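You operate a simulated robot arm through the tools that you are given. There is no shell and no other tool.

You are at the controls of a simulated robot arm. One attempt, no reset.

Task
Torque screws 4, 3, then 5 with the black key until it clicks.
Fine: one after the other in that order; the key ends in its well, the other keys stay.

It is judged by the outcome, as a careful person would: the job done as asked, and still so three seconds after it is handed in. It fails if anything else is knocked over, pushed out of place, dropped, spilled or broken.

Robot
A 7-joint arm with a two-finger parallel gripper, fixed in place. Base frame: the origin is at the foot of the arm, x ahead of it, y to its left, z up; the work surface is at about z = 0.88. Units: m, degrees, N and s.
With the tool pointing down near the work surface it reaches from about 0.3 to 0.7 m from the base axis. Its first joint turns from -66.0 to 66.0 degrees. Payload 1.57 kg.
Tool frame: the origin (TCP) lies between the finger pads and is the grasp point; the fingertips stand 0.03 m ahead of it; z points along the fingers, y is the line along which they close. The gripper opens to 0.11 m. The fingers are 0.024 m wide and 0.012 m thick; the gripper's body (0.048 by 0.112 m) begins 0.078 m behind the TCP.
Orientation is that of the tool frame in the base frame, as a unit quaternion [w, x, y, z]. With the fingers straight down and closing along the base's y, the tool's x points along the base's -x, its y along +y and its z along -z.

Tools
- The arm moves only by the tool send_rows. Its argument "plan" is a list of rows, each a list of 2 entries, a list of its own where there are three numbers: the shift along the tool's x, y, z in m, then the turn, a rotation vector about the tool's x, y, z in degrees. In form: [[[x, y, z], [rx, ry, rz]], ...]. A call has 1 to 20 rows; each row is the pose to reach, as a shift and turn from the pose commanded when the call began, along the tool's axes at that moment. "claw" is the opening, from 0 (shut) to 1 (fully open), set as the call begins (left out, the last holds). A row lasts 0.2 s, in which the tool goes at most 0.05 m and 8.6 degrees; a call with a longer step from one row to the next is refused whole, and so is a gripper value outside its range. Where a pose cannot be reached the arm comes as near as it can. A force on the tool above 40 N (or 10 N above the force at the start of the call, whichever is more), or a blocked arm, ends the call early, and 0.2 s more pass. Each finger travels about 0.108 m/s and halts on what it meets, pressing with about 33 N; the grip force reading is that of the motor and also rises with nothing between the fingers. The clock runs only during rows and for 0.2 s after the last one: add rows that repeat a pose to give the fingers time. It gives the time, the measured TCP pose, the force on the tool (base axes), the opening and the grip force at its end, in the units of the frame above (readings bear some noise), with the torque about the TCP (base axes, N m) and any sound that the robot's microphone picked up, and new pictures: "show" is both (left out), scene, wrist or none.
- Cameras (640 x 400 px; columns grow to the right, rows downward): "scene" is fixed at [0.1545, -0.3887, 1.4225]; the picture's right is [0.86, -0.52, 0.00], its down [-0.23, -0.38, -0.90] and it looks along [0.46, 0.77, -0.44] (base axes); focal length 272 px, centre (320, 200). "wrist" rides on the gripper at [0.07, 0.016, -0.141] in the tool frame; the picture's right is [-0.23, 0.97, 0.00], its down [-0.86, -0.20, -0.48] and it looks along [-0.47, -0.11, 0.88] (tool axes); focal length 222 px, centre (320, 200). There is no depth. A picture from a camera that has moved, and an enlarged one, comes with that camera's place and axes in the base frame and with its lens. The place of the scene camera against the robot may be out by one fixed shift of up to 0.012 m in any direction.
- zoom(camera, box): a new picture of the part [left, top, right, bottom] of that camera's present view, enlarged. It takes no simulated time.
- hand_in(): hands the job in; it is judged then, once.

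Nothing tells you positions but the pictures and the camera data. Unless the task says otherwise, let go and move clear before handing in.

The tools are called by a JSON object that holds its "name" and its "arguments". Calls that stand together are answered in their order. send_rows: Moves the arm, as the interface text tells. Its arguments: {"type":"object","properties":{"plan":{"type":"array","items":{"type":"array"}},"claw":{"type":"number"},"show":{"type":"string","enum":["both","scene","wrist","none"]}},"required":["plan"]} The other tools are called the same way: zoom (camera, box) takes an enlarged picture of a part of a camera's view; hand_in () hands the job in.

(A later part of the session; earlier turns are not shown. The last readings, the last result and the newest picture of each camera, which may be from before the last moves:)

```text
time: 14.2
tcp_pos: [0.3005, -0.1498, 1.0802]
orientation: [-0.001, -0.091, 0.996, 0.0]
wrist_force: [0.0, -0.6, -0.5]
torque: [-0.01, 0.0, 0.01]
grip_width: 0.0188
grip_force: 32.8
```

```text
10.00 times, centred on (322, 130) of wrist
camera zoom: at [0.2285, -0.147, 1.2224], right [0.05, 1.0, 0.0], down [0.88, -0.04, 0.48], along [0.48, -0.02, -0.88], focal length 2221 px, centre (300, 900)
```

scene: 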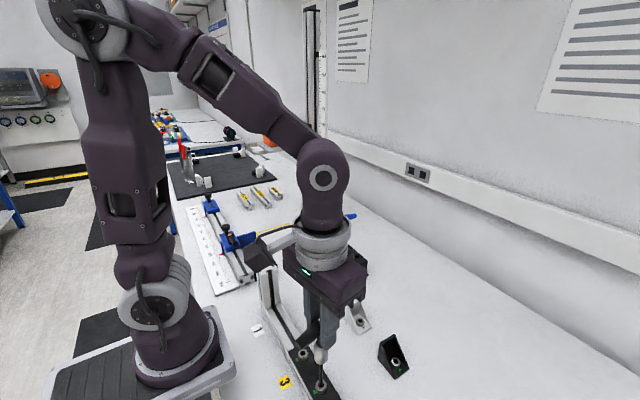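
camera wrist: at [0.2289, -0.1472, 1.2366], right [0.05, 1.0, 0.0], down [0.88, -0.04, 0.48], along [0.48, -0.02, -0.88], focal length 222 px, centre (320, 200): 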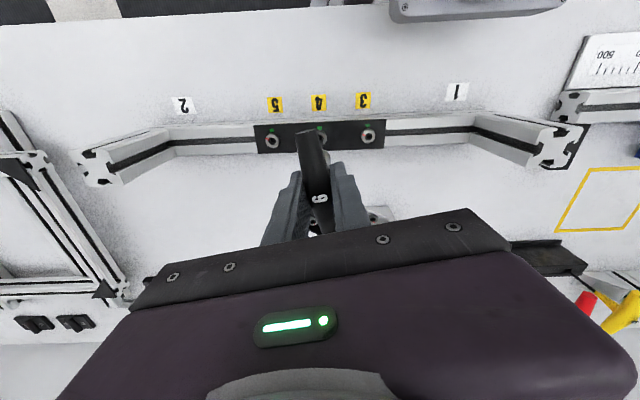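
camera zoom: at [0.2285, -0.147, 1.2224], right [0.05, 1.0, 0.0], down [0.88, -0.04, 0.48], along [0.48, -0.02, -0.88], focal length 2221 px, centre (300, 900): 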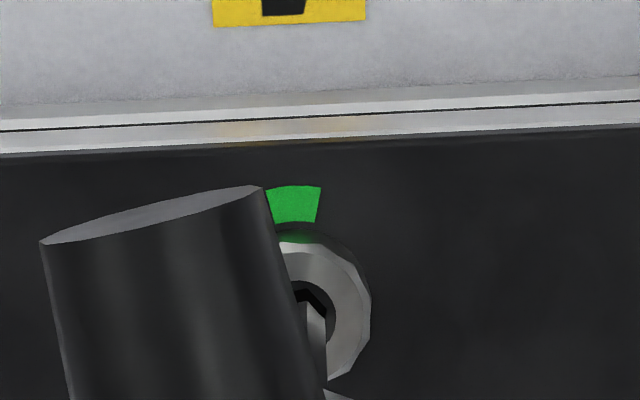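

The tip is right over the socket opening. Continuing down in 1 mm steps with force checks.

{"name": "send_rows", "arguments": {"plan": [[[0, 0.0001, 0.001], [0, 0, 0]], [[0, 0.0001, 0.002], [0, 0, 0]], [[0, 0.0001, 0.003], [0, 0, 0]], [[0, 0.0001, 0.004], [0, 0, 0]], [[0, 0.0001, 0.004], [0, 0, 0]]], "show": "none"}}

{"name": "zoom", "arguments": {"camera": "scene", "box": [305, 370, 345, 395]}}

{"name": "zoom", "arguments": {"camera": "wrist", "box": [290, 110, 354, 150]}}

```text
time: 15.4
tcp_pos: [0.3018, -0.1502, 1.0772]
orientation: [0.0, -0.092, 0.996, 0.0]
wrist_force: [-0.1, 0.4, -2.1]
torque: [0.01, 0.01, 0.02]
grip_width: 0.0186
grip_force: 32.7
```

```text
16.00 times, centred on (325, 382) of scene
camera zoom: at [0.1545, -0.3887, 1.4225], right [0.86, -0.52, 0.0], down [-0.23, -0.38, -0.9], along [0.46, 0.77, -0.44], focal length 4349 px, centre (240, -2720)
```

zoom: 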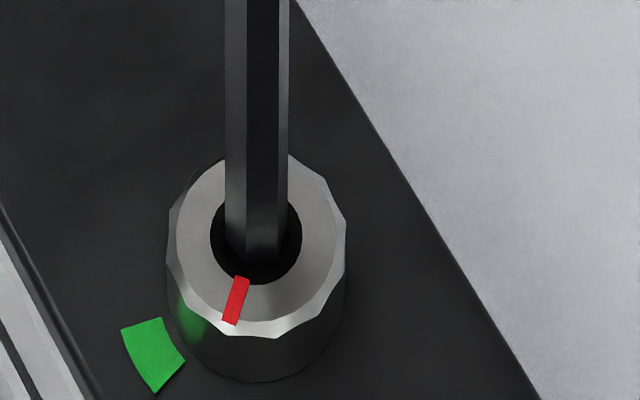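

```text
10.00 times, centred on (322, 130) of wrist
camera zoom: at [0.2286, -0.1468, 1.2183], right [0.05, 1.0, 0.0], down [0.88, -0.04, 0.48], along [0.48, -0.02, -0.88], focal length 2221 px, centre (300, 900)
```

zoom: 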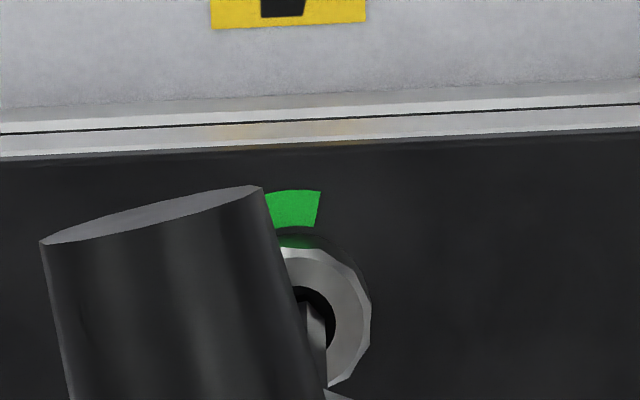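

{"name": "send_rows", "arguments": {"plan": [[[0, 0, 0.001], [0, 0, 0]], [[0, 0, 0.002], [0, 0, 0]], [[0, 0, 0.003], [0, 0, 0]], [[0, 0, 0.004], [0, 0, 0]], [[0, 0, 0.004], [0, 0, 0]]], "show": "none"}}

{"name": "zoom", "arguments": {"camera": "scene", "box": [305, 370, 345, 395]}}

{"name": "zoom", "arguments": {"camera": "wrist", "box": [290, 110, 354, 150]}}

```text
time: 16.6
tcp_pos: [0.3015, -0.1488, 1.0729]
orientation: [0.0, -0.093, 0.996, 0.0]
wrist_force: [-0.2, -1.0, -1.7]
torque: [0.0, 0.02, 0.03]
grip_width: 0.0191
grip_force: 32.8
```

```text
16.00 times, centred on (325, 382) of scene
camera zoom: at [0.1545, -0.3887, 1.4225], right [0.86, -0.52, 0.0], down [-0.23, -0.38, -0.9], along [0.46, 0.77, -0.44], focal length 4349 px, centre (240, -2720)
```

zoom: 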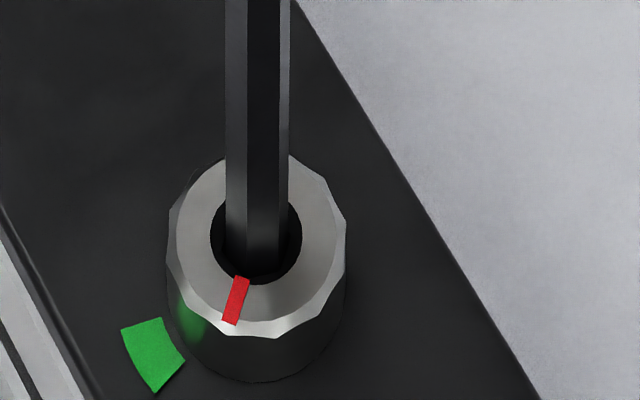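

```text
10.00 times, centred on (322, 130) of wrist
camera zoom: at [0.2287, -0.1469, 1.2143], right [0.05, 1.0, 0.0], down [0.88, -0.04, 0.48], along [0.48, -0.02, -0.88], focal length 2221 px, centre (300, 900)
```

zoom: 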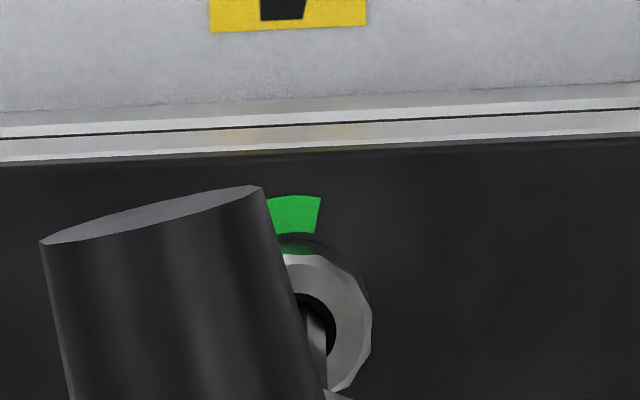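

{"name": "send_rows", "arguments": {"plan": [[[0, 0, 0.001], [0, 0, 0]], [[0, 0, 0.002], [0, 0, 0]], [[0, 0, 0.003], [0, 0, 0]], [[0, 0, 0.003], [0, 0, 0]]], "show": "none"}}

{"name": "zoom", "arguments": {"camera": "scene", "box": [305, 370, 345, 395]}}

{"name": "zoom", "arguments": {"camera": "wrist", "box": [290, 110, 354, 150]}}

```text
time: 17.6
tcp_pos: [0.2997, -0.15, 1.0707]
orientation: [0.0, -0.091, 0.996, -0.001]
wrist_force: [-0.4, -0.5, -1.4]
torque: [-0.01, -0.03, 0.02]
grip_width: 0.0182
grip_force: 32.9
```

```text
16.00 times, centred on (325, 382) of scene
camera zoom: at [0.1545, -0.3887, 1.4225], right [0.86, -0.52, 0.0], down [-0.23, -0.38, -0.9], along [0.46, 0.77, -0.44], focal length 4349 px, centre (240, -2720)
```

zoom: 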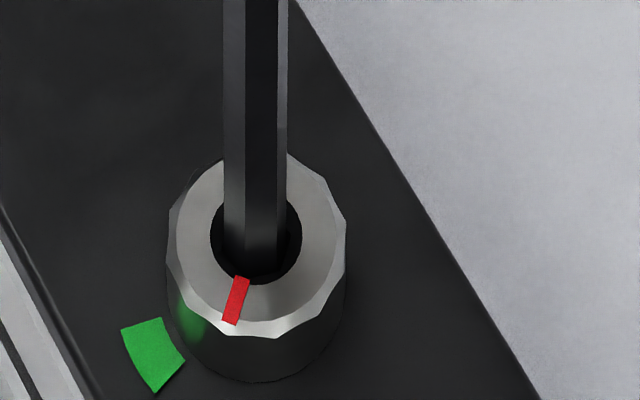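

```text
10.00 times, centred on (322, 130) of wrist
camera zoom: at [0.2285, -0.1468, 1.2112], right [0.05, 1.0, 0.0], down [0.88, -0.04, 0.48], along [0.48, -0.02, -0.88], focal length 2221 px, centre (300, 900)
```

zoom: 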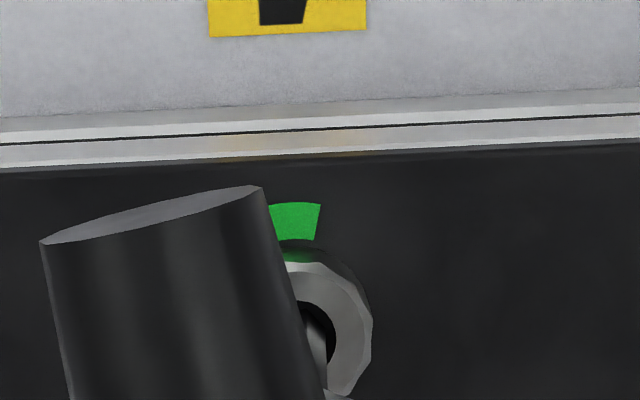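

{"name": "send_rows", "arguments": {"plan": [[[0, 0, 0.001], [0, 0, 0]], [[0, 0, 0.002], [0, 0, 0]], [[0, 0, 0.003], [0, 0, 0]], [[0, 0, 0.003], [0, 0, 0]]], "show": "none"}}

{"name": "zoom", "arguments": {"camera": "scene", "box": [305, 370, 345, 395]}}

```text
time: 18.6
tcp_pos: [0.3006, -0.1489, 1.0666]
orientation: [0.001, -0.091, 0.996, -0.002]
wrist_force: [1.3, 1.0, 25.1]
torque: [0.05, -0.12, -0.01]
grip_width: 0.0188
grip_force: 32.8
```

```text
16.00 times, centred on (325, 382) of scene
camera zoom: at [0.1543, -0.3885, 1.4225], right [0.86, -0.52, 0.0], down [-0.23, -0.38, -0.9], along [0.46, 0.77, -0.44], focal length 4349 px, centre (240, -2720)
```

zoom: 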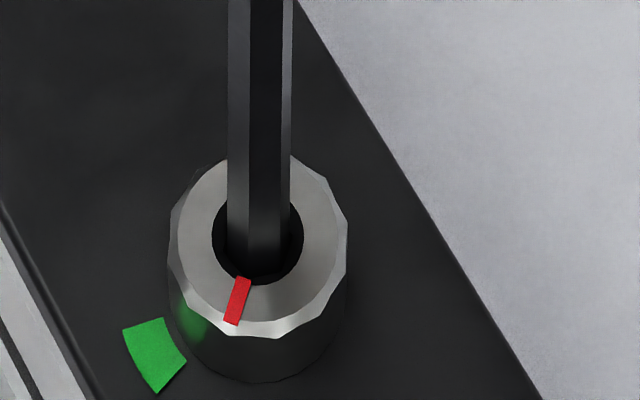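

Contact at about 25 N, so the key has bottomed or landed on the hex. I'll ease off 1 mm and turn 6° clockwise to see whether the screw's red mark follows.

{"name": "send_rows", "arguments": {"plan": [[[0, 0, -0.001], [0, 0, 0]], [[0, 0, -0.001], [0, 0, 3]], [[0, 0, -0.001], [0, 0, 6]], [[0, 0, -0.001], [0, 0, 6]]], "show": "none"}}

{"name": "zoom", "arguments": {"camera": "scene", "box": [305, 370, 345, 395]}}

```text
time: 19.6
tcp_pos: [0.2997, -0.1488, 1.0692]
orientation: [0.0, -0.039, 0.999, 0.0]
wrist_force: [0.5, -0.4, -2.1]
torque: [0.02, 0.0, 0.09]
grip_width: 0.0187
grip_force: 32.7
```

```text
16.00 times, centred on (325, 382) of scene
camera zoom: at [0.1545, -0.3887, 1.4225], right [0.86, -0.52, 0.0], down [-0.23, -0.38, -0.9], along [0.46, 0.77, -0.44], focal length 4349 px, centre (240, -2720)
```

zoom: 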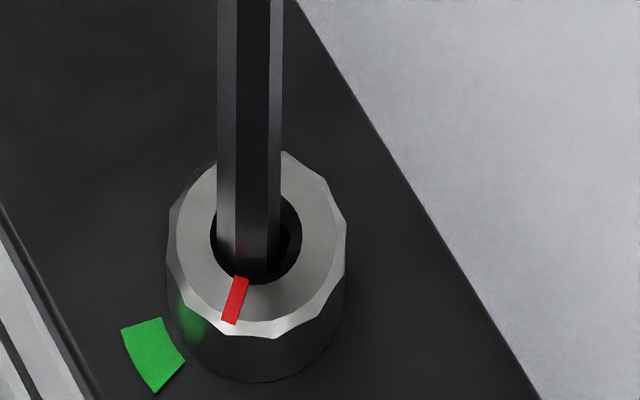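

There's a small reaction torque (0.09 N·m), so the key seems to have engaged. Continuing clockwise in small steps.

{"name": "send_rows", "arguments": {"plan": [[[0, 0, 0], [0, 0, 3]], [[0, 0, 0], [0, 0, 6]], [[0, 0, 0], [0, 0, 6]]], "show": "none"}}

{"name": "zoom", "arguments": {"camera": "scene", "box": [305, 370, 345, 395]}}

```text
time: 20.4
tcp_pos: [0.3009, -0.15, 1.0675]
orientation: [0.0, 0.013, 1.0, 0.0]
wrist_force: [-0.3, 0.3, -1.4]
torque: [0.01, -0.02, 0.12]
grip_width: 0.0186
grip_force: 32.8
```

```text
16.00 times, centred on (325, 382) of scene
camera zoom: at [0.1545, -0.3887, 1.4225], right [0.86, -0.52, 0.0], down [-0.23, -0.38, -0.9], along [0.46, 0.77, -0.44], focal length 4349 px, centre (240, -2720)
```

zoom: 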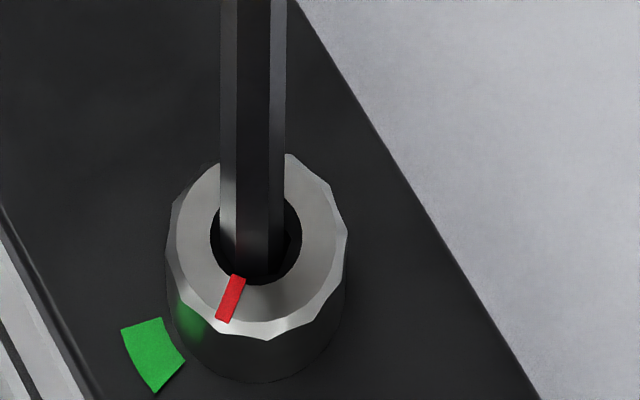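

The red mark now follows the key. I'll keep turning clockwise and listen for the click.

{"name": "send_rows", "arguments": {"plan": [[[0, 0, 0], [0, 0, 3]], [[0, 0, 0], [0, 0, 6]], [[0, 0, 0], [0, 0, 9]], [[0, 0, 0], [0, 0, 9]]], "show": "none"}}

{"name": "zoom", "arguments": {"camera": "scene", "box": [305, 370, 345, 395]}}

```text
time: 21.4
tcp_pos: [0.3009, -0.1497, 1.0678]
orientation: [0.0, 0.091, 0.996, 0.001]
wrist_force: [-0.7, 0.1, -2.3]
torque: [0.01, 0.03, 0.16]
grip_width: 0.0187
grip_force: 32.9
```

```text
16.00 times, centred on (325, 382) of scene
camera zoom: at [0.1545, -0.3887, 1.4225], right [0.86, -0.52, 0.0], down [-0.23, -0.38, -0.9], along [0.46, 0.77, -0.44], focal length 4349 px, centre (240, -2720)
```

zoom: 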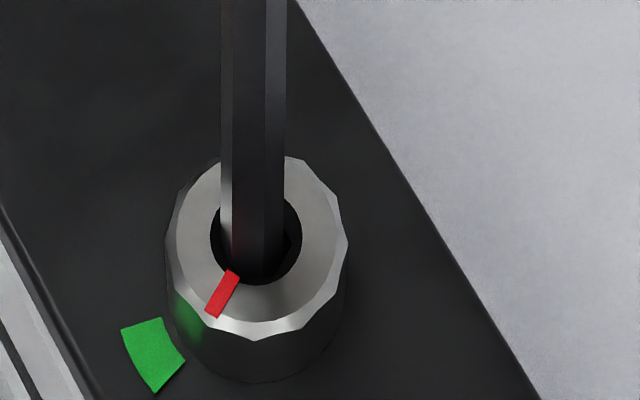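

{"name": "send_rows", "arguments": {"plan": [[[0, 0, 0], [0, 0, 3]], [[0, 0, 0], [0, 0, 6]], [[0, 0, 0], [0, 0, 9]], [[0, 0, 0], [0, 0, 9]]], "show": "none"}}

{"name": "zoom", "arguments": {"camera": "scene", "box": [305, 370, 345, 395]}}

```text
time: 22.4
tcp_pos: [0.3005, -0.1513, 1.0683]
orientation: [0.0, 0.17, 0.985, 0.0]
wrist_force: [-0.1, -0.1, -2.7]
torque: [0.02, 0.01, 0.19]
grip_width: 0.0189
grip_force: 32.9
```

```text
16.00 times, centred on (325, 382) of scene
camera zoom: at [0.1545, -0.3887, 1.4225], right [0.86, -0.52, 0.0], down [-0.23, -0.38, -0.9], along [0.46, 0.77, -0.44], focal length 4349 px, centre (240, -2720)
```

zoom: 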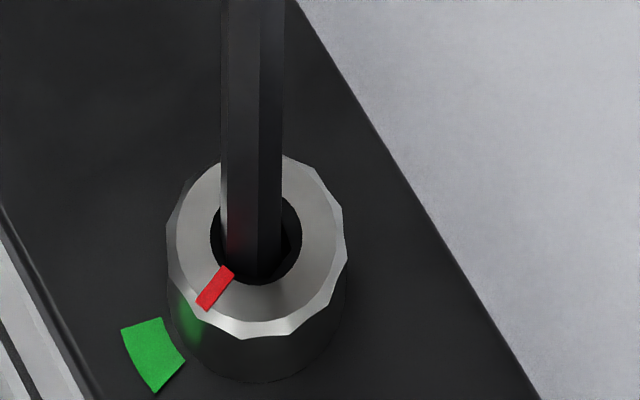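

{"name": "send_rows", "arguments": {"plan": [[[0, 0, 0], [0, 0, 3]], [[0, 0, 0], [0, 0, 6]], [[0, 0, 0], [0, 0, 6]]], "show": "none"}}

{"name": "zoom", "arguments": {"camera": "scene", "box": [305, 370, 345, 395]}}

```text
time: 23.2
tcp_pos: [0.3002, -0.1511, 1.0675]
orientation: [0.0, 0.22, 0.976, 0.0]
wrist_force: [0.9, 0.8, -2.3]
torque: [-0.01, -0.01, 0.22]
grip_width: 0.0185
grip_force: 33.1
```

```text
16.00 times, centred on (325, 382) of scene
camera zoom: at [0.1545, -0.3887, 1.4225], right [0.86, -0.52, 0.0], down [-0.23, -0.38, -0.9], along [0.46, 0.77, -0.44], focal length 4349 px, centre (240, -2720)
```

zoom: 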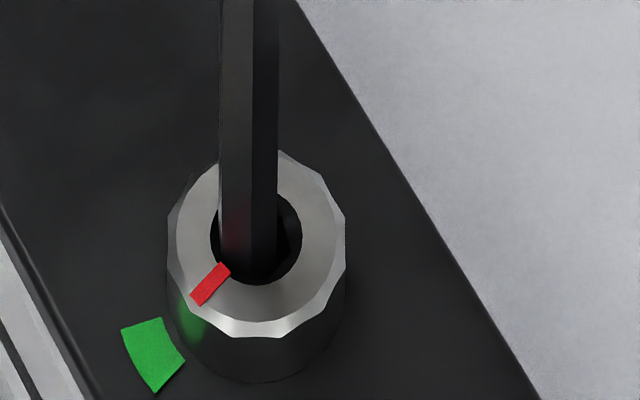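

{"name": "send_rows", "arguments": {"plan": [[[0, 0, 0], [0, 0, 2.5]], [[0, 0, 0], [0, 0, 5]], [[0, 0, 0], [0, 0, 5]]], "show": "none"}}

{"name": "zoom", "arguments": {"camera": "scene", "box": [305, 370, 345, 395]}}

```text
time: 24.0
tcp_pos: [0.3008, -0.1502, 1.0666]
orientation: [-0.001, 0.263, 0.965, 0.0]
wrist_force: [1.0, 0.0, -1.7]
torque: [-0.11, -0.07, 0.22]
grip_width: 0.0187
grip_force: 33.1
```

```text
16.00 times, centred on (325, 382) of scene
camera zoom: at [0.1545, -0.3887, 1.4225], right [0.86, -0.52, 0.0], down [-0.23, -0.38, -0.9], along [0.46, 0.77, -0.44], focal length 4349 px, centre (240, -2720)
```

zoom: 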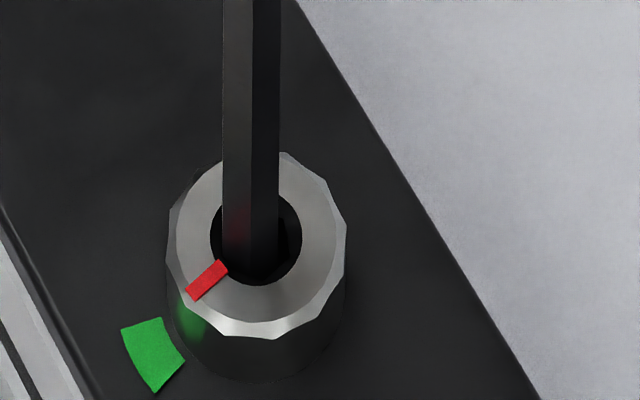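

{"name": "send_rows", "arguments": {"plan": [[[0, 0, 0], [0, 0, 2.5]], [[0, 0, 0], [0, 0, 5]], [[0, 0, 0], [0, 0, 5]]], "show": "none"}}

{"name": "zoom", "arguments": {"camera": "scene", "box": [305, 370, 345, 395]}}

```text
time: 24.8
tcp_pos: [0.3006, -0.1495, 1.0681]
orientation: [0.0, 0.305, 0.952, 0.0]
wrist_force: [0.6, -0.7, -1.3]
torque: [-0.19, 0.03, 0.23]
grip_width: 0.0185
grip_force: 32.8
```

```text
16.00 times, centred on (325, 382) of scene
camera zoom: at [0.1545, -0.3887, 1.4225], right [0.86, -0.52, 0.0], down [-0.23, -0.38, -0.9], along [0.46, 0.77, -0.44], focal length 4349 px, centre (240, -2720)
```

zoom: 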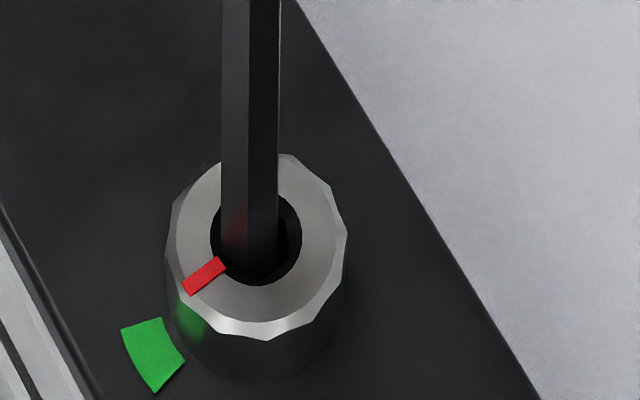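

{"name": "send_rows", "arguments": {"plan": [[[0, 0, 0], [0, 0, 2]], [[0, 0, 0], [0, 0, 4]], [[0, 0, 0], [0, 0, 4]]]}}

{"name": "zoom", "arguments": {"camera": "scene", "box": [305, 370, 345, 395]}}

{"name": "zoom", "arguments": {"camera": "wrist", "box": [240, 100, 400, 220]}}

{"name": "zoom", "arguments": {"camera": "scene", "box": [270, 290, 370, 400]}}

```text
time: 25.6
tcp_pos: [0.3007, -0.1499, 1.0683]
orientation: [0.001, 0.338, 0.941, -0.001]
wrist_force: [0.5, 0.1, -1.1]
torque: [0.0, 0.03, 0.25]
grip_width: 0.0188
grip_force: 32.8
camera wrist: at [0.2568, -0.0933, 1.2094], right [0.8, 0.61, 0.0], down [0.53, -0.7, 0.48], along [0.29, -0.38, -0.88], focal length 222 px, centre (320, 200)
```

scene: 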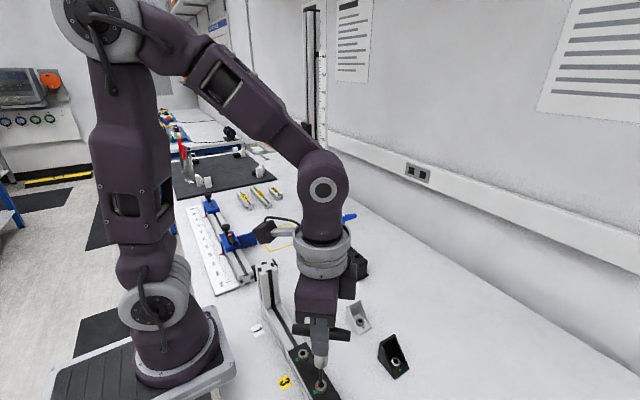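
wrist: 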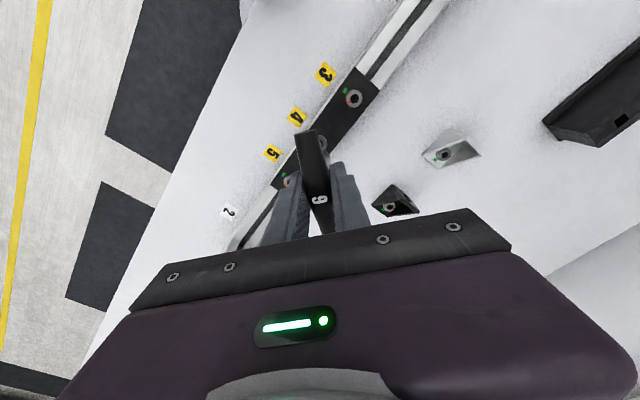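

```text
16.00 times, centred on (325, 382) of scene
camera zoom: at [0.1545, -0.3887, 1.4225], right [0.86, -0.52, 0.0], down [-0.23, -0.38, -0.9], along [0.46, 0.77, -0.44], focal length 4349 px, centre (240, -2720)
```

zoom: 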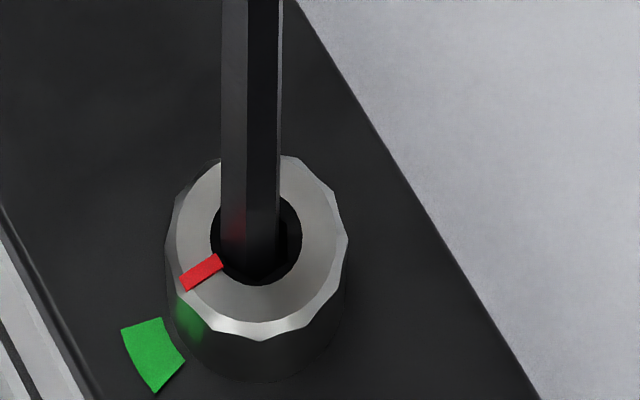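

```text
3.33 times, centred on (320, 160) of wrist
camera zoom: at [0.2568, -0.0933, 1.2094], right [0.8, 0.61, 0.0], down [0.53, -0.7, 0.48], along [0.29, -0.38, -0.88], focal length 740 px, centre (320, 333)
```

zoom: 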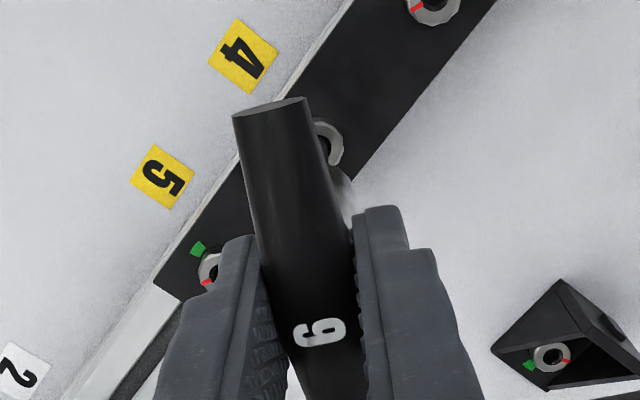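

```text
3.64 times, centred on (320, 345) of scene
camera zoom: at [0.1545, -0.3887, 1.4225], right [0.86, -0.52, 0.0], down [-0.23, -0.38, -0.9], along [0.46, 0.77, -0.44], focal length 988 px, centre (320, -327)
```

zoom: 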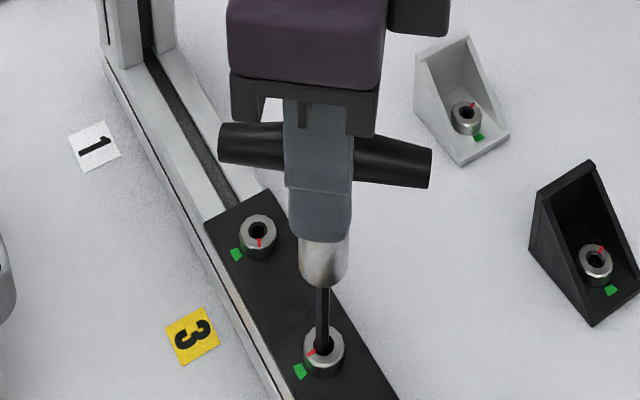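

No click yet; the red mark is just entering the green zone and torque reads 0.25 N·m. Continuing in small steps.

{"name": "send_rows", "arguments": {"plan": [[[0, 0, 0], [0, 0, 2]], [[0, 0, 0], [0, 0, 4]], [[0, 0, 0], [0, 0, 4]]], "show": "none"}}

{"name": "zoom", "arguments": {"camera": "scene", "box": [305, 370, 345, 395]}}

```text
time: 26.4
tcp_pos: [0.3007, -0.1499, 1.0677]
orientation: [0.0, 0.371, 0.929, -0.001]
wrist_force: [-0.4, -1.0, -2.6]
torque: [-0.08, -0.03, 0.35]
grip_width: 0.0187
grip_force: 33.4
```

```text
16.00 times, centred on (325, 382) of scene
camera zoom: at [0.1545, -0.3887, 1.4225], right [0.86, -0.52, 0.0], down [-0.23, -0.38, -0.9], along [0.46, 0.77, -0.44], focal length 4349 px, centre (240, -2720)
```

zoom: 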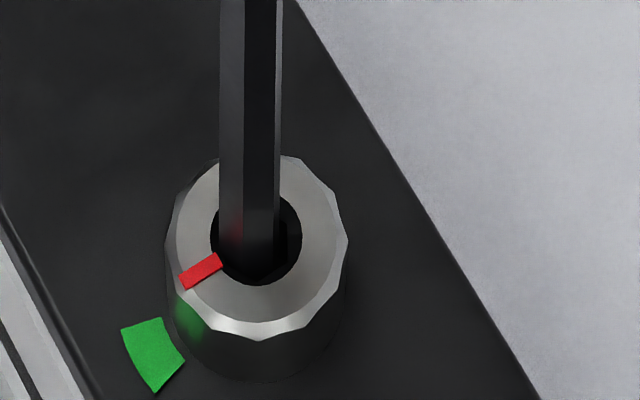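

Torque is rising quickly now (0.35). Smaller steps.

{"name": "send_rows", "arguments": {"plan": [[[0, 0, 0], [0, 0, 1.5]], [[0, 0, 0], [0, 0, 3]], [[0, 0, 0], [0, 0, 3]]], "show": "none"}}

{"name": "zoom", "arguments": {"camera": "scene", "box": [305, 370, 345, 395]}}

```text
time: 27.2
tcp_pos: [0.3008, -0.1499, 1.0681]
orientation: [0.0, 0.394, 0.919, 0.0]
wrist_force: [0.0, 0.5, -2.3]
torque: [-0.04, 0.02, 0.44]
grip_width: 0.019
grip_force: 33.1
```

```text
16.00 times, centred on (325, 382) of scene
camera zoom: at [0.1545, -0.3887, 1.4225], right [0.86, -0.52, 0.0], down [-0.23, -0.38, -0.9], along [0.46, 0.77, -0.44], focal length 4349 px, centre (240, -2720)
```

zoom: 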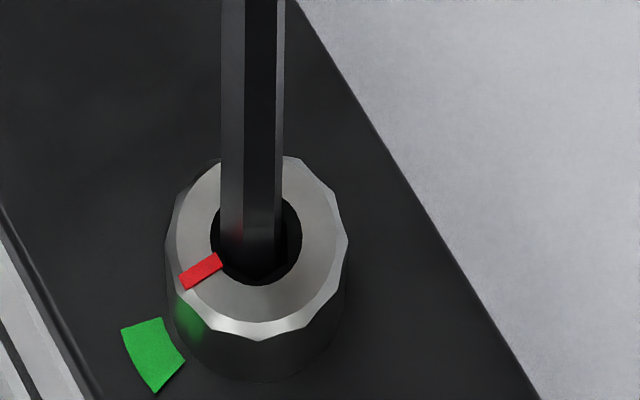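

{"name": "send_rows", "arguments": {"plan": [[[0, 0, 0], [0, 0, 1.5]], [[0, 0, 0], [0, 0, 3]], [[0, 0, 0], [0, 0, 3]]], "show": "wrist"}}

{"name": "zoom", "arguments": {"camera": "scene", "box": [305, 370, 345, 395]}}

{"name": "zoom", "arguments": {"camera": "wrist", "box": [240, 100, 400, 220]}}

```text
time: 28.0
tcp_pos: [0.3003, -0.1509, 1.068]
orientation: [0.0, 0.419, 0.908, 0.0]
wrist_force: [0.8, 0.3, -2.0]
torque: [-0.01, 0.01, 0.55]
grip_width: 0.0188
grip_force: 33.0
camera wrist: at [0.2673, -0.0869, 1.2091], right [0.89, 0.46, 0.0], down [0.4, -0.78, 0.48], along [0.22, -0.42, -0.88], focal length 222 px, centre (320, 200)
```

wrist: 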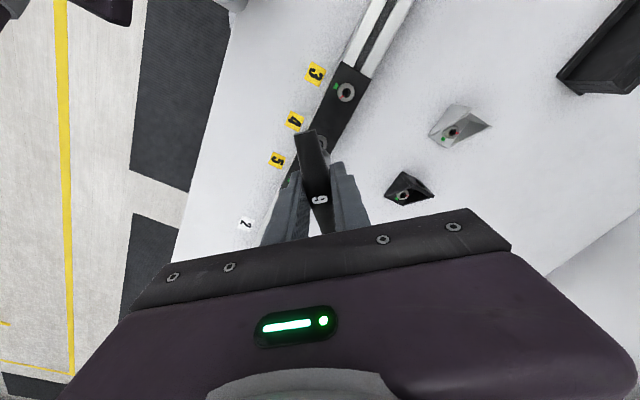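

```text
16.00 times, centred on (325, 382) of scene
camera zoom: at [0.1545, -0.3887, 1.4225], right [0.86, -0.52, 0.0], down [-0.23, -0.38, -0.9], along [0.46, 0.77, -0.44], focal length 4349 px, centre (240, -2720)
```

zoom: 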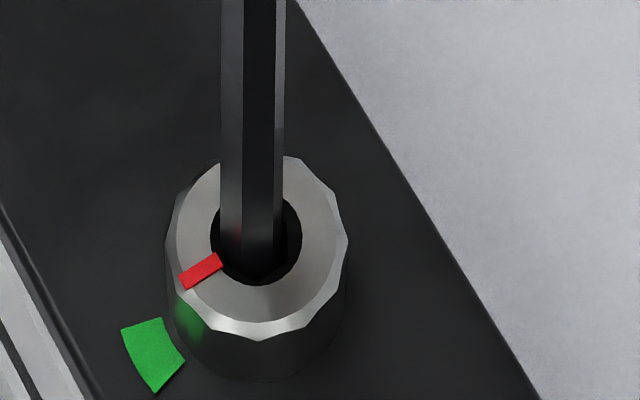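

```text
3.33 times, centred on (320, 160) of wrist
camera zoom: at [0.2673, -0.0869, 1.2091], right [0.89, 0.46, 0.0], down [0.4, -0.78, 0.48], along [0.22, -0.42, -0.88], focal length 740 px, centre (320, 333)
```

zoom: 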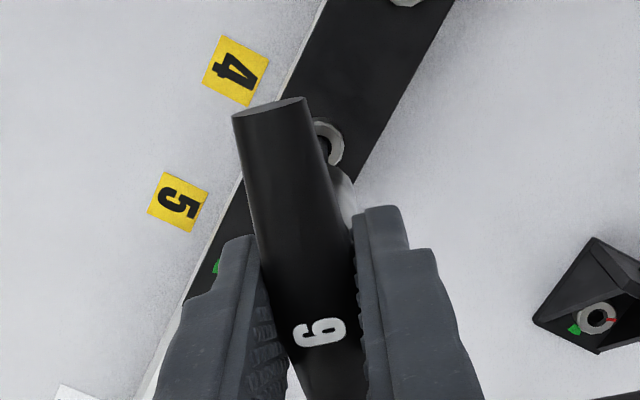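

{"name": "send_rows", "arguments": {"plan": [[[0, 0, 0], [0, 0, 1.5]], [[0, 0, 0], [0, 0, 3]], [[0, 0, 0], [0, 0, 3]]], "show": "none"}}

```text
time: 28.8
tcp_pos: [0.3008, -0.1504, 1.0676]
orientation: [0.001, 0.442, 0.897, 0.0]
wrist_force: [0.2, -0.1, -1.9]
torque: [-0.03, 0.01, 0.01]
grip_width: 0.0187
grip_force: 32.9
```

Torque suddenly dropped to zero with no sound reported. Checking what happened.

{"name": "zoom", "arguments": {"camera": "scene", "box": [305, 370, 345, 395]}}

{"name": "zoom", "arguments": {"camera": "wrist", "box": [240, 100, 400, 220]}}

{"name": "zoom", "arguments": {"camera": "scene", "box": [270, 290, 370, 400]}}

```text
16.00 times, centred on (325, 382) of scene
camera zoom: at [0.1545, -0.3887, 1.4225], right [0.86, -0.52, 0.0], down [-0.23, -0.38, -0.9], along [0.46, 0.77, -0.44], focal length 4349 px, centre (240, -2720)
```

zoom: 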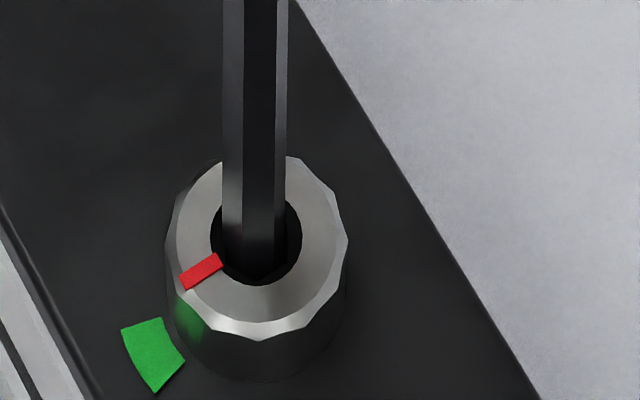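

```text
3.33 times, centred on (320, 160) of wrist
camera zoom: at [0.2709, -0.0852, 1.2094], right [0.91, 0.41, 0.0], down [0.36, -0.8, 0.48], along [0.2, -0.44, -0.88], focal length 740 px, centre (320, 333)
```

zoom: 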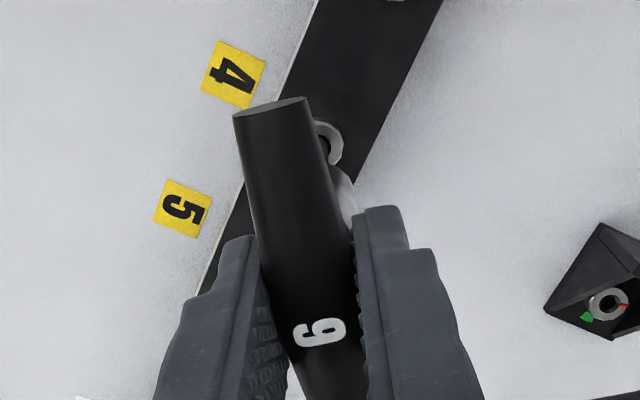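

```text
3.64 times, centred on (320, 345) of scene
camera zoom: at [0.1545, -0.3887, 1.4225], right [0.86, -0.52, 0.0], down [-0.23, -0.38, -0.9], along [0.46, 0.77, -0.44], focal length 988 px, centre (320, -327)
```

zoom: 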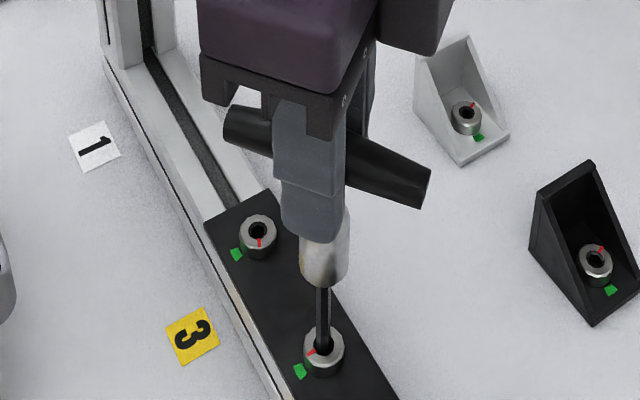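

{"name": "send_rows", "arguments": {"plan": [[[0, 0, 0], [0, 0, 0]]], "show": "none"}}

```text
time: 29.2
tcp_pos: [0.3005, -0.1499, 1.0683]
orientation: [-0.001, 0.442, 0.897, 0.0]
wrist_force: [0.4, -0.7, -1.8]
torque: [-0.07, -0.02, -0.02]
grip_width: 0.0184
grip_force: 33.2
```

{"name": "send_rows", "arguments": {"plan": [[[0, 0, 0], [0, 0, 1]], [[0, 0, 0], [0, 0, 2]], [[0, 0, 0], [0, 0, 2]]], "show": "none"}}

{"name": "zoom", "arguments": {"camera": "scene", "box": [305, 370, 345, 395]}}

```text
time: 30.0
tcp_pos: [0.3005, -0.1503, 1.0673]
orientation: [0.0, 0.457, 0.889, 0.0]
wrist_force: [0.3, -2.3, -0.9]
torque: [-0.23, -0.02, 0.1]
grip_width: 0.0186
grip_force: 33.3
```

```text
16.00 times, centred on (325, 382) of scene
camera zoom: at [0.1545, -0.3887, 1.4224], right [0.86, -0.52, 0.0], down [-0.23, -0.38, -0.9], along [0.46, 0.77, -0.44], focal length 4349 px, centre (240, -2720)
```

zoom: 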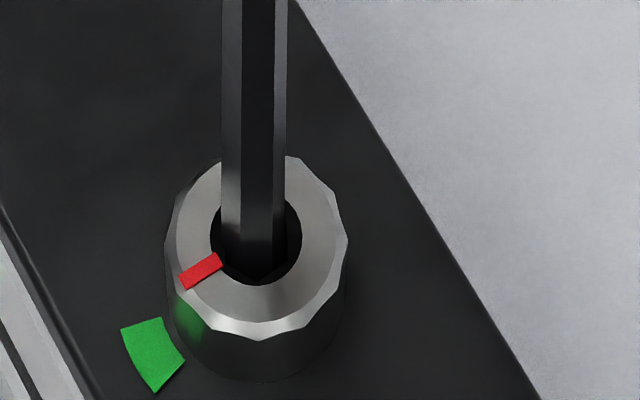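

The screw sits at the middle of its green mark. Torque fell off at about 0.6 N·m, but no click was reported, so I can't count it. I'll seat the key a little more firmly and continue in small steps to listen for one.

{"name": "send_rows", "arguments": {"plan": [[[0, 0, 0.0007], [0, 0, 0]], [[0, 0, 0.0007], [0, 0, 1]], [[0, 0, 0.0007], [0, 0, 2]], [[0, 0, 0.0007], [0, 0, 2]]], "show": "none"}}

{"name": "zoom", "arguments": {"camera": "scene", "box": [305, 370, 345, 395]}}

```text
time: 31.0
tcp_pos: [0.3001, -0.1496, 1.0676]
orientation: [0.0, 0.473, 0.881, 0.001]
wrist_force: [0.1, -1.1, 4.3]
torque: [-0.26, -0.07, 0.11]
grip_width: 0.0186
grip_force: 33.3
```

```text
16.00 times, centred on (325, 382) of scene
camera zoom: at [0.1544, -0.3887, 1.4225], right [0.86, -0.52, 0.0], down [-0.23, -0.38, -0.9], along [0.46, 0.77, -0.44], focal length 4349 px, centre (240, -2720)
```

zoom: 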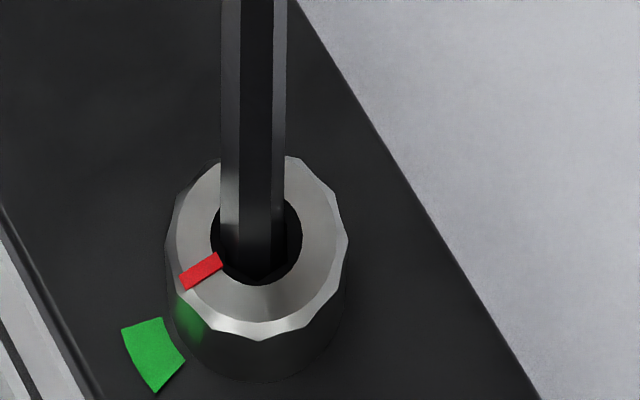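

{"name": "send_rows", "arguments": {"plan": [[[0, 0, 0], [0, 0, 1.5]], [[0, 0, 0], [0, 0, 3]], [[0, 0, 0], [0, 0, 3]]], "show": "none"}}

{"name": "zoom", "arguments": {"camera": "scene", "box": [305, 370, 345, 395]}}

```text
time: 31.8
tcp_pos: [0.2998, -0.1503, 1.0668]
orientation: [0.0, 0.496, 0.868, 0.001]
wrist_force: [0.6, -3.2, 0.7]
torque: [-0.48, -0.1, 0.25]
grip_width: 0.0186
grip_force: 33.4
```

```text
16.00 times, centred on (325, 382) of scene
camera zoom: at [0.1545, -0.3888, 1.4224], right [0.86, -0.52, 0.0], down [-0.23, -0.38, -0.9], along [0.46, 0.77, -0.44], focal length 4349 px, centre (240, -2720)
```

zoom: 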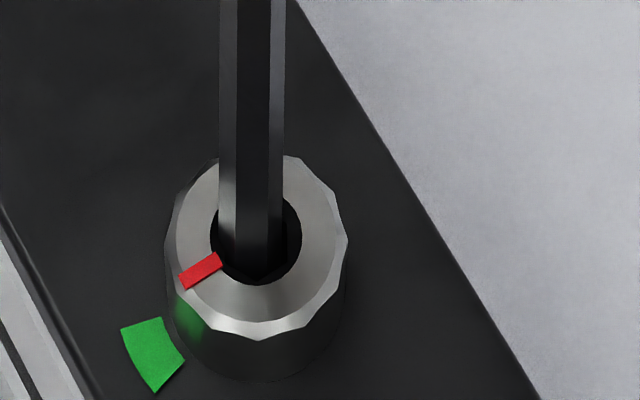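

{"name": "send_rows", "arguments": {"plan": [[[0, 0, 0], [0, 0, 1.5]], [[0, 0, 0], [0, 0, 3]], [[0, 0, 0], [0, 0, 3]]], "show": "scene"}}

{"name": "zoom", "arguments": {"camera": "scene", "box": [305, 370, 345, 395]}}

{"name": "zoom", "arguments": {"camera": "scene", "box": [270, 290, 370, 400]}}

```text
time: 32.6
tcp_pos: [0.3008, -0.1507, 1.0661]
orientation: [0.0, 0.519, 0.855, 0.0]
wrist_force: [-0.9, -2.1, -2.6]
torque: [-0.36, 0.06, 0.35]
grip_width: 0.019
grip_force: 32.9
```

scene: 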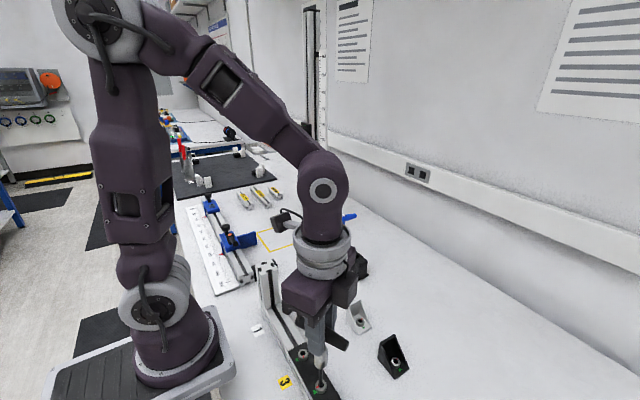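

```text
16.00 times, centred on (325, 382) of scene
camera zoom: at [0.1545, -0.3887, 1.4224], right [0.86, -0.52, 0.0], down [-0.23, -0.38, -0.9], along [0.46, 0.77, -0.44], focal length 4349 px, centre (240, -2720)
```

zoom: 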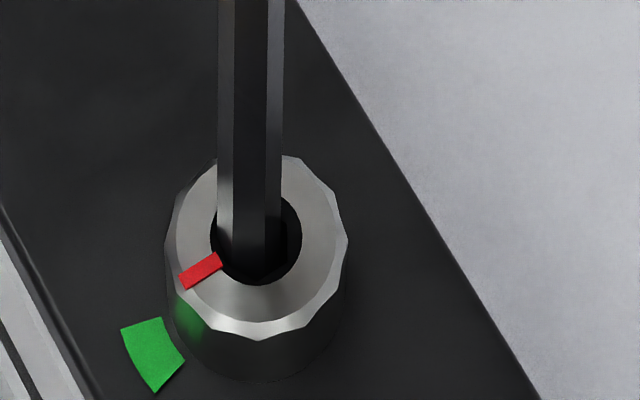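

```text
3.64 times, centred on (320, 345) of scene
camera zoom: at [0.1545, -0.3887, 1.4224], right [0.86, -0.52, 0.0], down [-0.23, -0.38, -0.9], along [0.46, 0.77, -0.44], focal length 988 px, centre (320, -327)
```

zoom: 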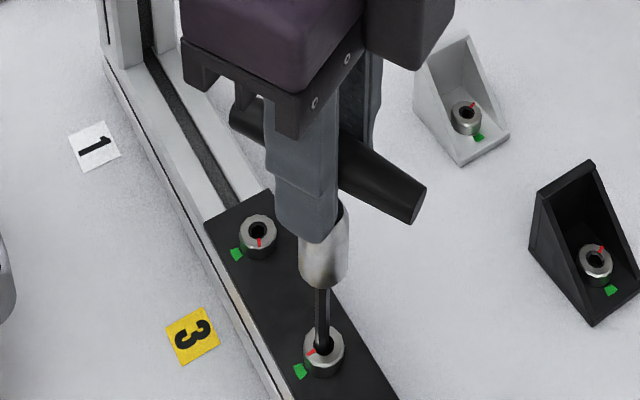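

{"name": "send_rows", "arguments": {"plan": [[[0, 0, 0], [0, 0, 1.5]], [[0, 0, 0], [0, 0, 3]], [[0, 0, 0], [0, 0, 3]]], "show": "none"}}

{"name": "zoom", "arguments": {"camera": "wrist", "box": [240, 100, 400, 220]}}

{"name": "zoom", "arguments": {"camera": "scene", "box": [305, 330, 345, 355]}}

```text
time: 33.4
tcp_pos: [0.2998, -0.1499, 1.068]
orientation: [0.0, 0.541, 0.841, 0.0]
wrist_force: [-0.4, -1.4, -2.9]
torque: [-0.26, 0.05, 0.44]
grip_width: 0.0187
grip_force: 33.4
```

```text
3.33 times, centred on (320, 160) of wrist
camera zoom: at [0.286, -0.08, 1.2087], right [0.98, 0.2, 0.0], down [0.17, -0.86, 0.48], along [0.09, -0.47, -0.88], focal length 740 px, centre (320, 333)
```

zoom: 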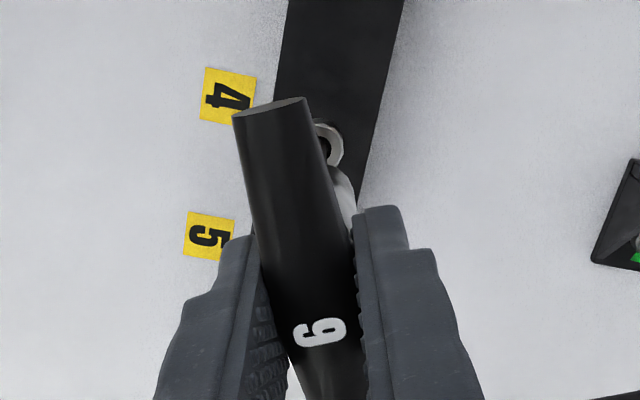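

```text
16.00 times, centred on (325, 342) of scene
camera zoom: at [0.1545, -0.3887, 1.4224], right [0.86, -0.52, 0.0], down [-0.23, -0.38, -0.9], along [0.46, 0.77, -0.44], focal length 4349 px, centre (240, -2080)
```

zoom: 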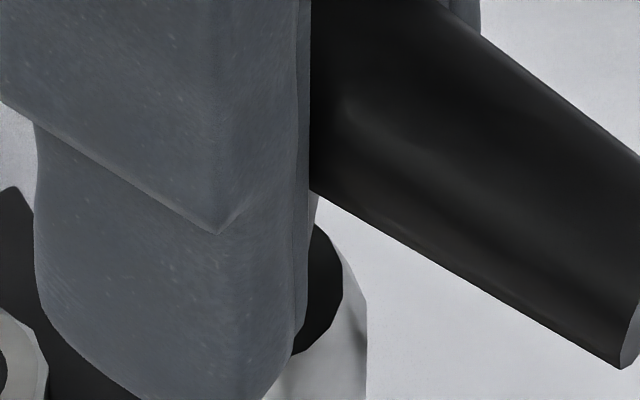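

{"name": "send_rows", "arguments": {"plan": [[[0, 0, 0], [0, 0, 1]], [[0, 0, 0], [0, 0, 2]], [[0, 0, 0], [0, 0, 3]], [[0, 0, 0], [0, 0, 3]]], "show": "scene"}}

{"name": "zoom", "arguments": {"camera": "scene", "box": [305, 370, 345, 395]}}

```text
time: 34.4
tcp_pos: [0.2998, -0.1513, 1.067]
orientation: [0.0, 0.562, 0.827, 0.0]
wrist_force: [-1.2, -0.5, -1.7]
torque: [-0.09, 0.01, 0.56]
grip_width: 0.0188
grip_force: 33.2
```

scene: 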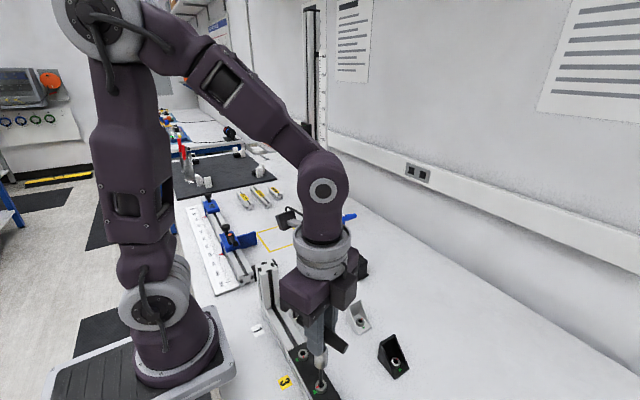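

```text
16.00 times, centred on (325, 382) of scene
camera zoom: at [0.1545, -0.3887, 1.4225], right [0.86, -0.52, 0.0], down [-0.23, -0.38, -0.9], along [0.46, 0.77, -0.44], focal length 4349 px, centre (240, -2720)
```

zoom: 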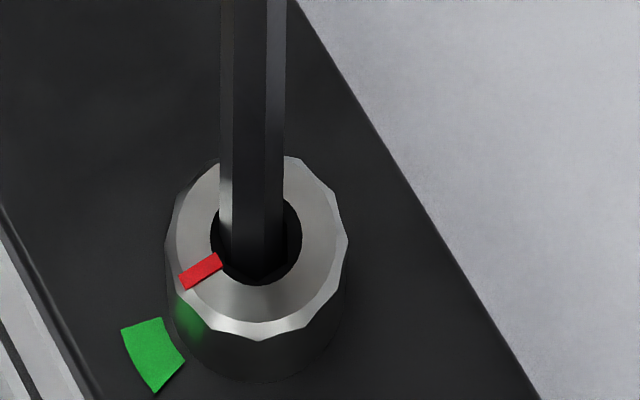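

{"name": "send_rows", "arguments": {"plan": [[[0, 0, 0], [0, 0, 1]], [[0, 0, 0], [0, 0, 1]]], "show": "scene"}}

```text
time: 35.0
tcp_pos: [0.3001, -0.1504, 1.0678]
orientation: [0.0, 0.57, 0.822, 0.0]
wrist_force: [-1.1, 0.2, 0.0]
torque: [-0.04, 0.04, 0.0]
grip_width: 0.0186
grip_force: 33.2
```

scene: 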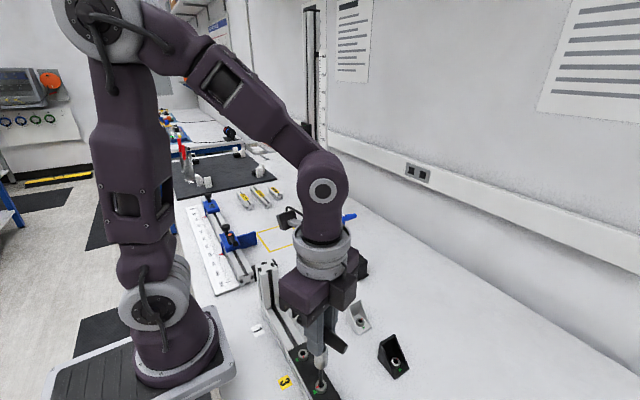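

The torque again released cleanly at about 0.6 N·m. That is a repeatable limiter break, and the screw is held at the green mark, so screw 4 is torqued even though the microphone reports nothing. I'll withdraw straight up and inspect before moving to screw 3.

{"name": "send_rows", "arguments": {"plan": [[[0, 0, -0.004], [0, 0, 0]], [[0, 0, -0.01], [0, 0, 0]], [[0, 0, -0.02], [0, 0, 0]], [[0, 0, -0.035], [0, 0, 0]], [[0, 0, -0.052], [0, 0, 0]], [[0, 0, -0.052], [0, 0, 0]]]}}

{"name": "zoom", "arguments": {"camera": "scene", "box": [300, 365, 340, 390]}}

{"name": "zoom", "arguments": {"camera": "scene", "box": [283, 340, 323, 365]}}

{"name": "zoom", "arguments": {"camera": "wrist", "box": [240, 80, 400, 200]}}

```text
time: 36.4
tcp_pos: [0.301, -0.1501, 1.1199]
orientation: [-0.001, 0.569, 0.822, 0.0]
wrist_force: [-0.1, -0.4, -2.8]
torque: [-0.01, -0.01, -0.02]
grip_width: 0.0184
grip_force: 33.2
camera wrist: at [0.2908, -0.0792, 1.2609], right [0.99, 0.13, 0.0], down [0.11, -0.87, 0.48], along [0.06, -0.47, -0.88], focal length 222 px, centre (320, 200)
```

scene: 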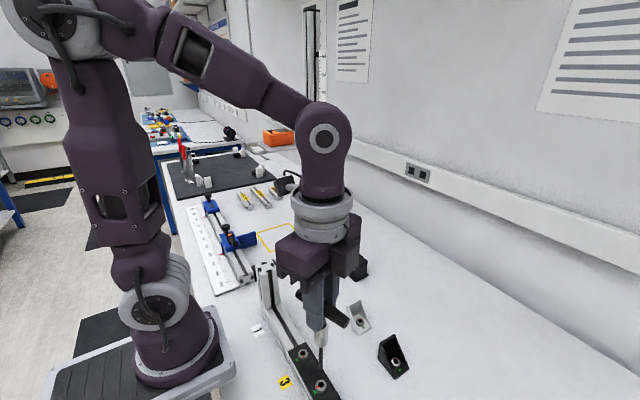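
wrist: 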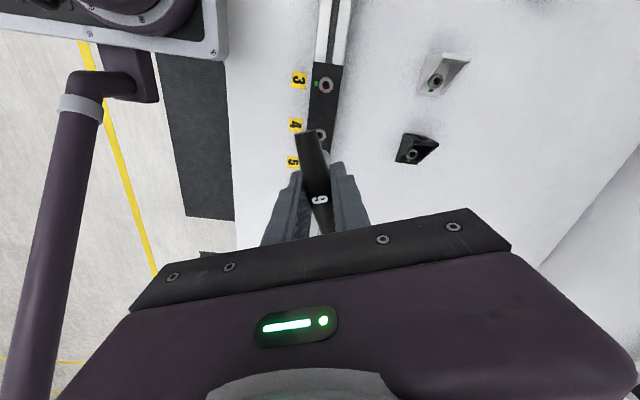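

```text
16.00 times, centred on (320, 378) of scene
camera zoom: at [0.1545, -0.3887, 1.4225], right [0.86, -0.52, 0.0], down [-0.23, -0.38, -0.9], along [0.46, 0.77, -0.44], focal length 4349 px, centre (320, -2640)
```

zoom: 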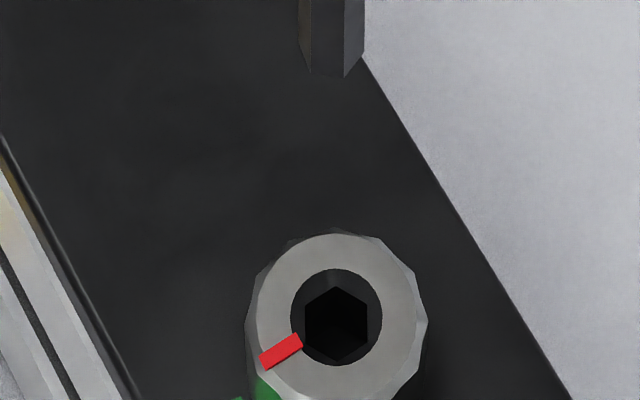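

```text
16.00 times, centred on (303, 352) of scene
camera zoom: at [0.1545, -0.3887, 1.4225], right [0.86, -0.52, 0.0], down [-0.23, -0.38, -0.9], along [0.46, 0.77, -0.44], focal length 4349 px, centre (592, -2240)
```

zoom: 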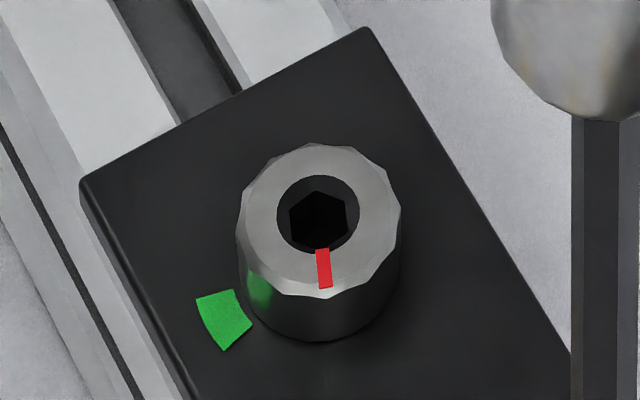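

```text
3.33 times, centred on (320, 140) of wrist
camera zoom: at [0.2908, -0.0792, 1.2609], right [0.99, 0.13, 0.0], down [0.11, -0.87, 0.48], along [0.06, -0.47, -0.88], focal length 740 px, centre (320, 400)
```

zoom: 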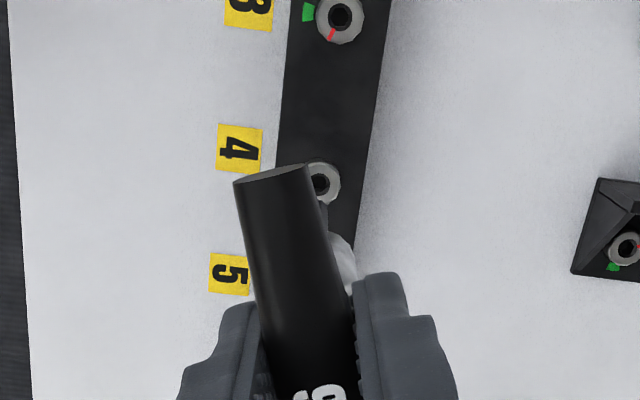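

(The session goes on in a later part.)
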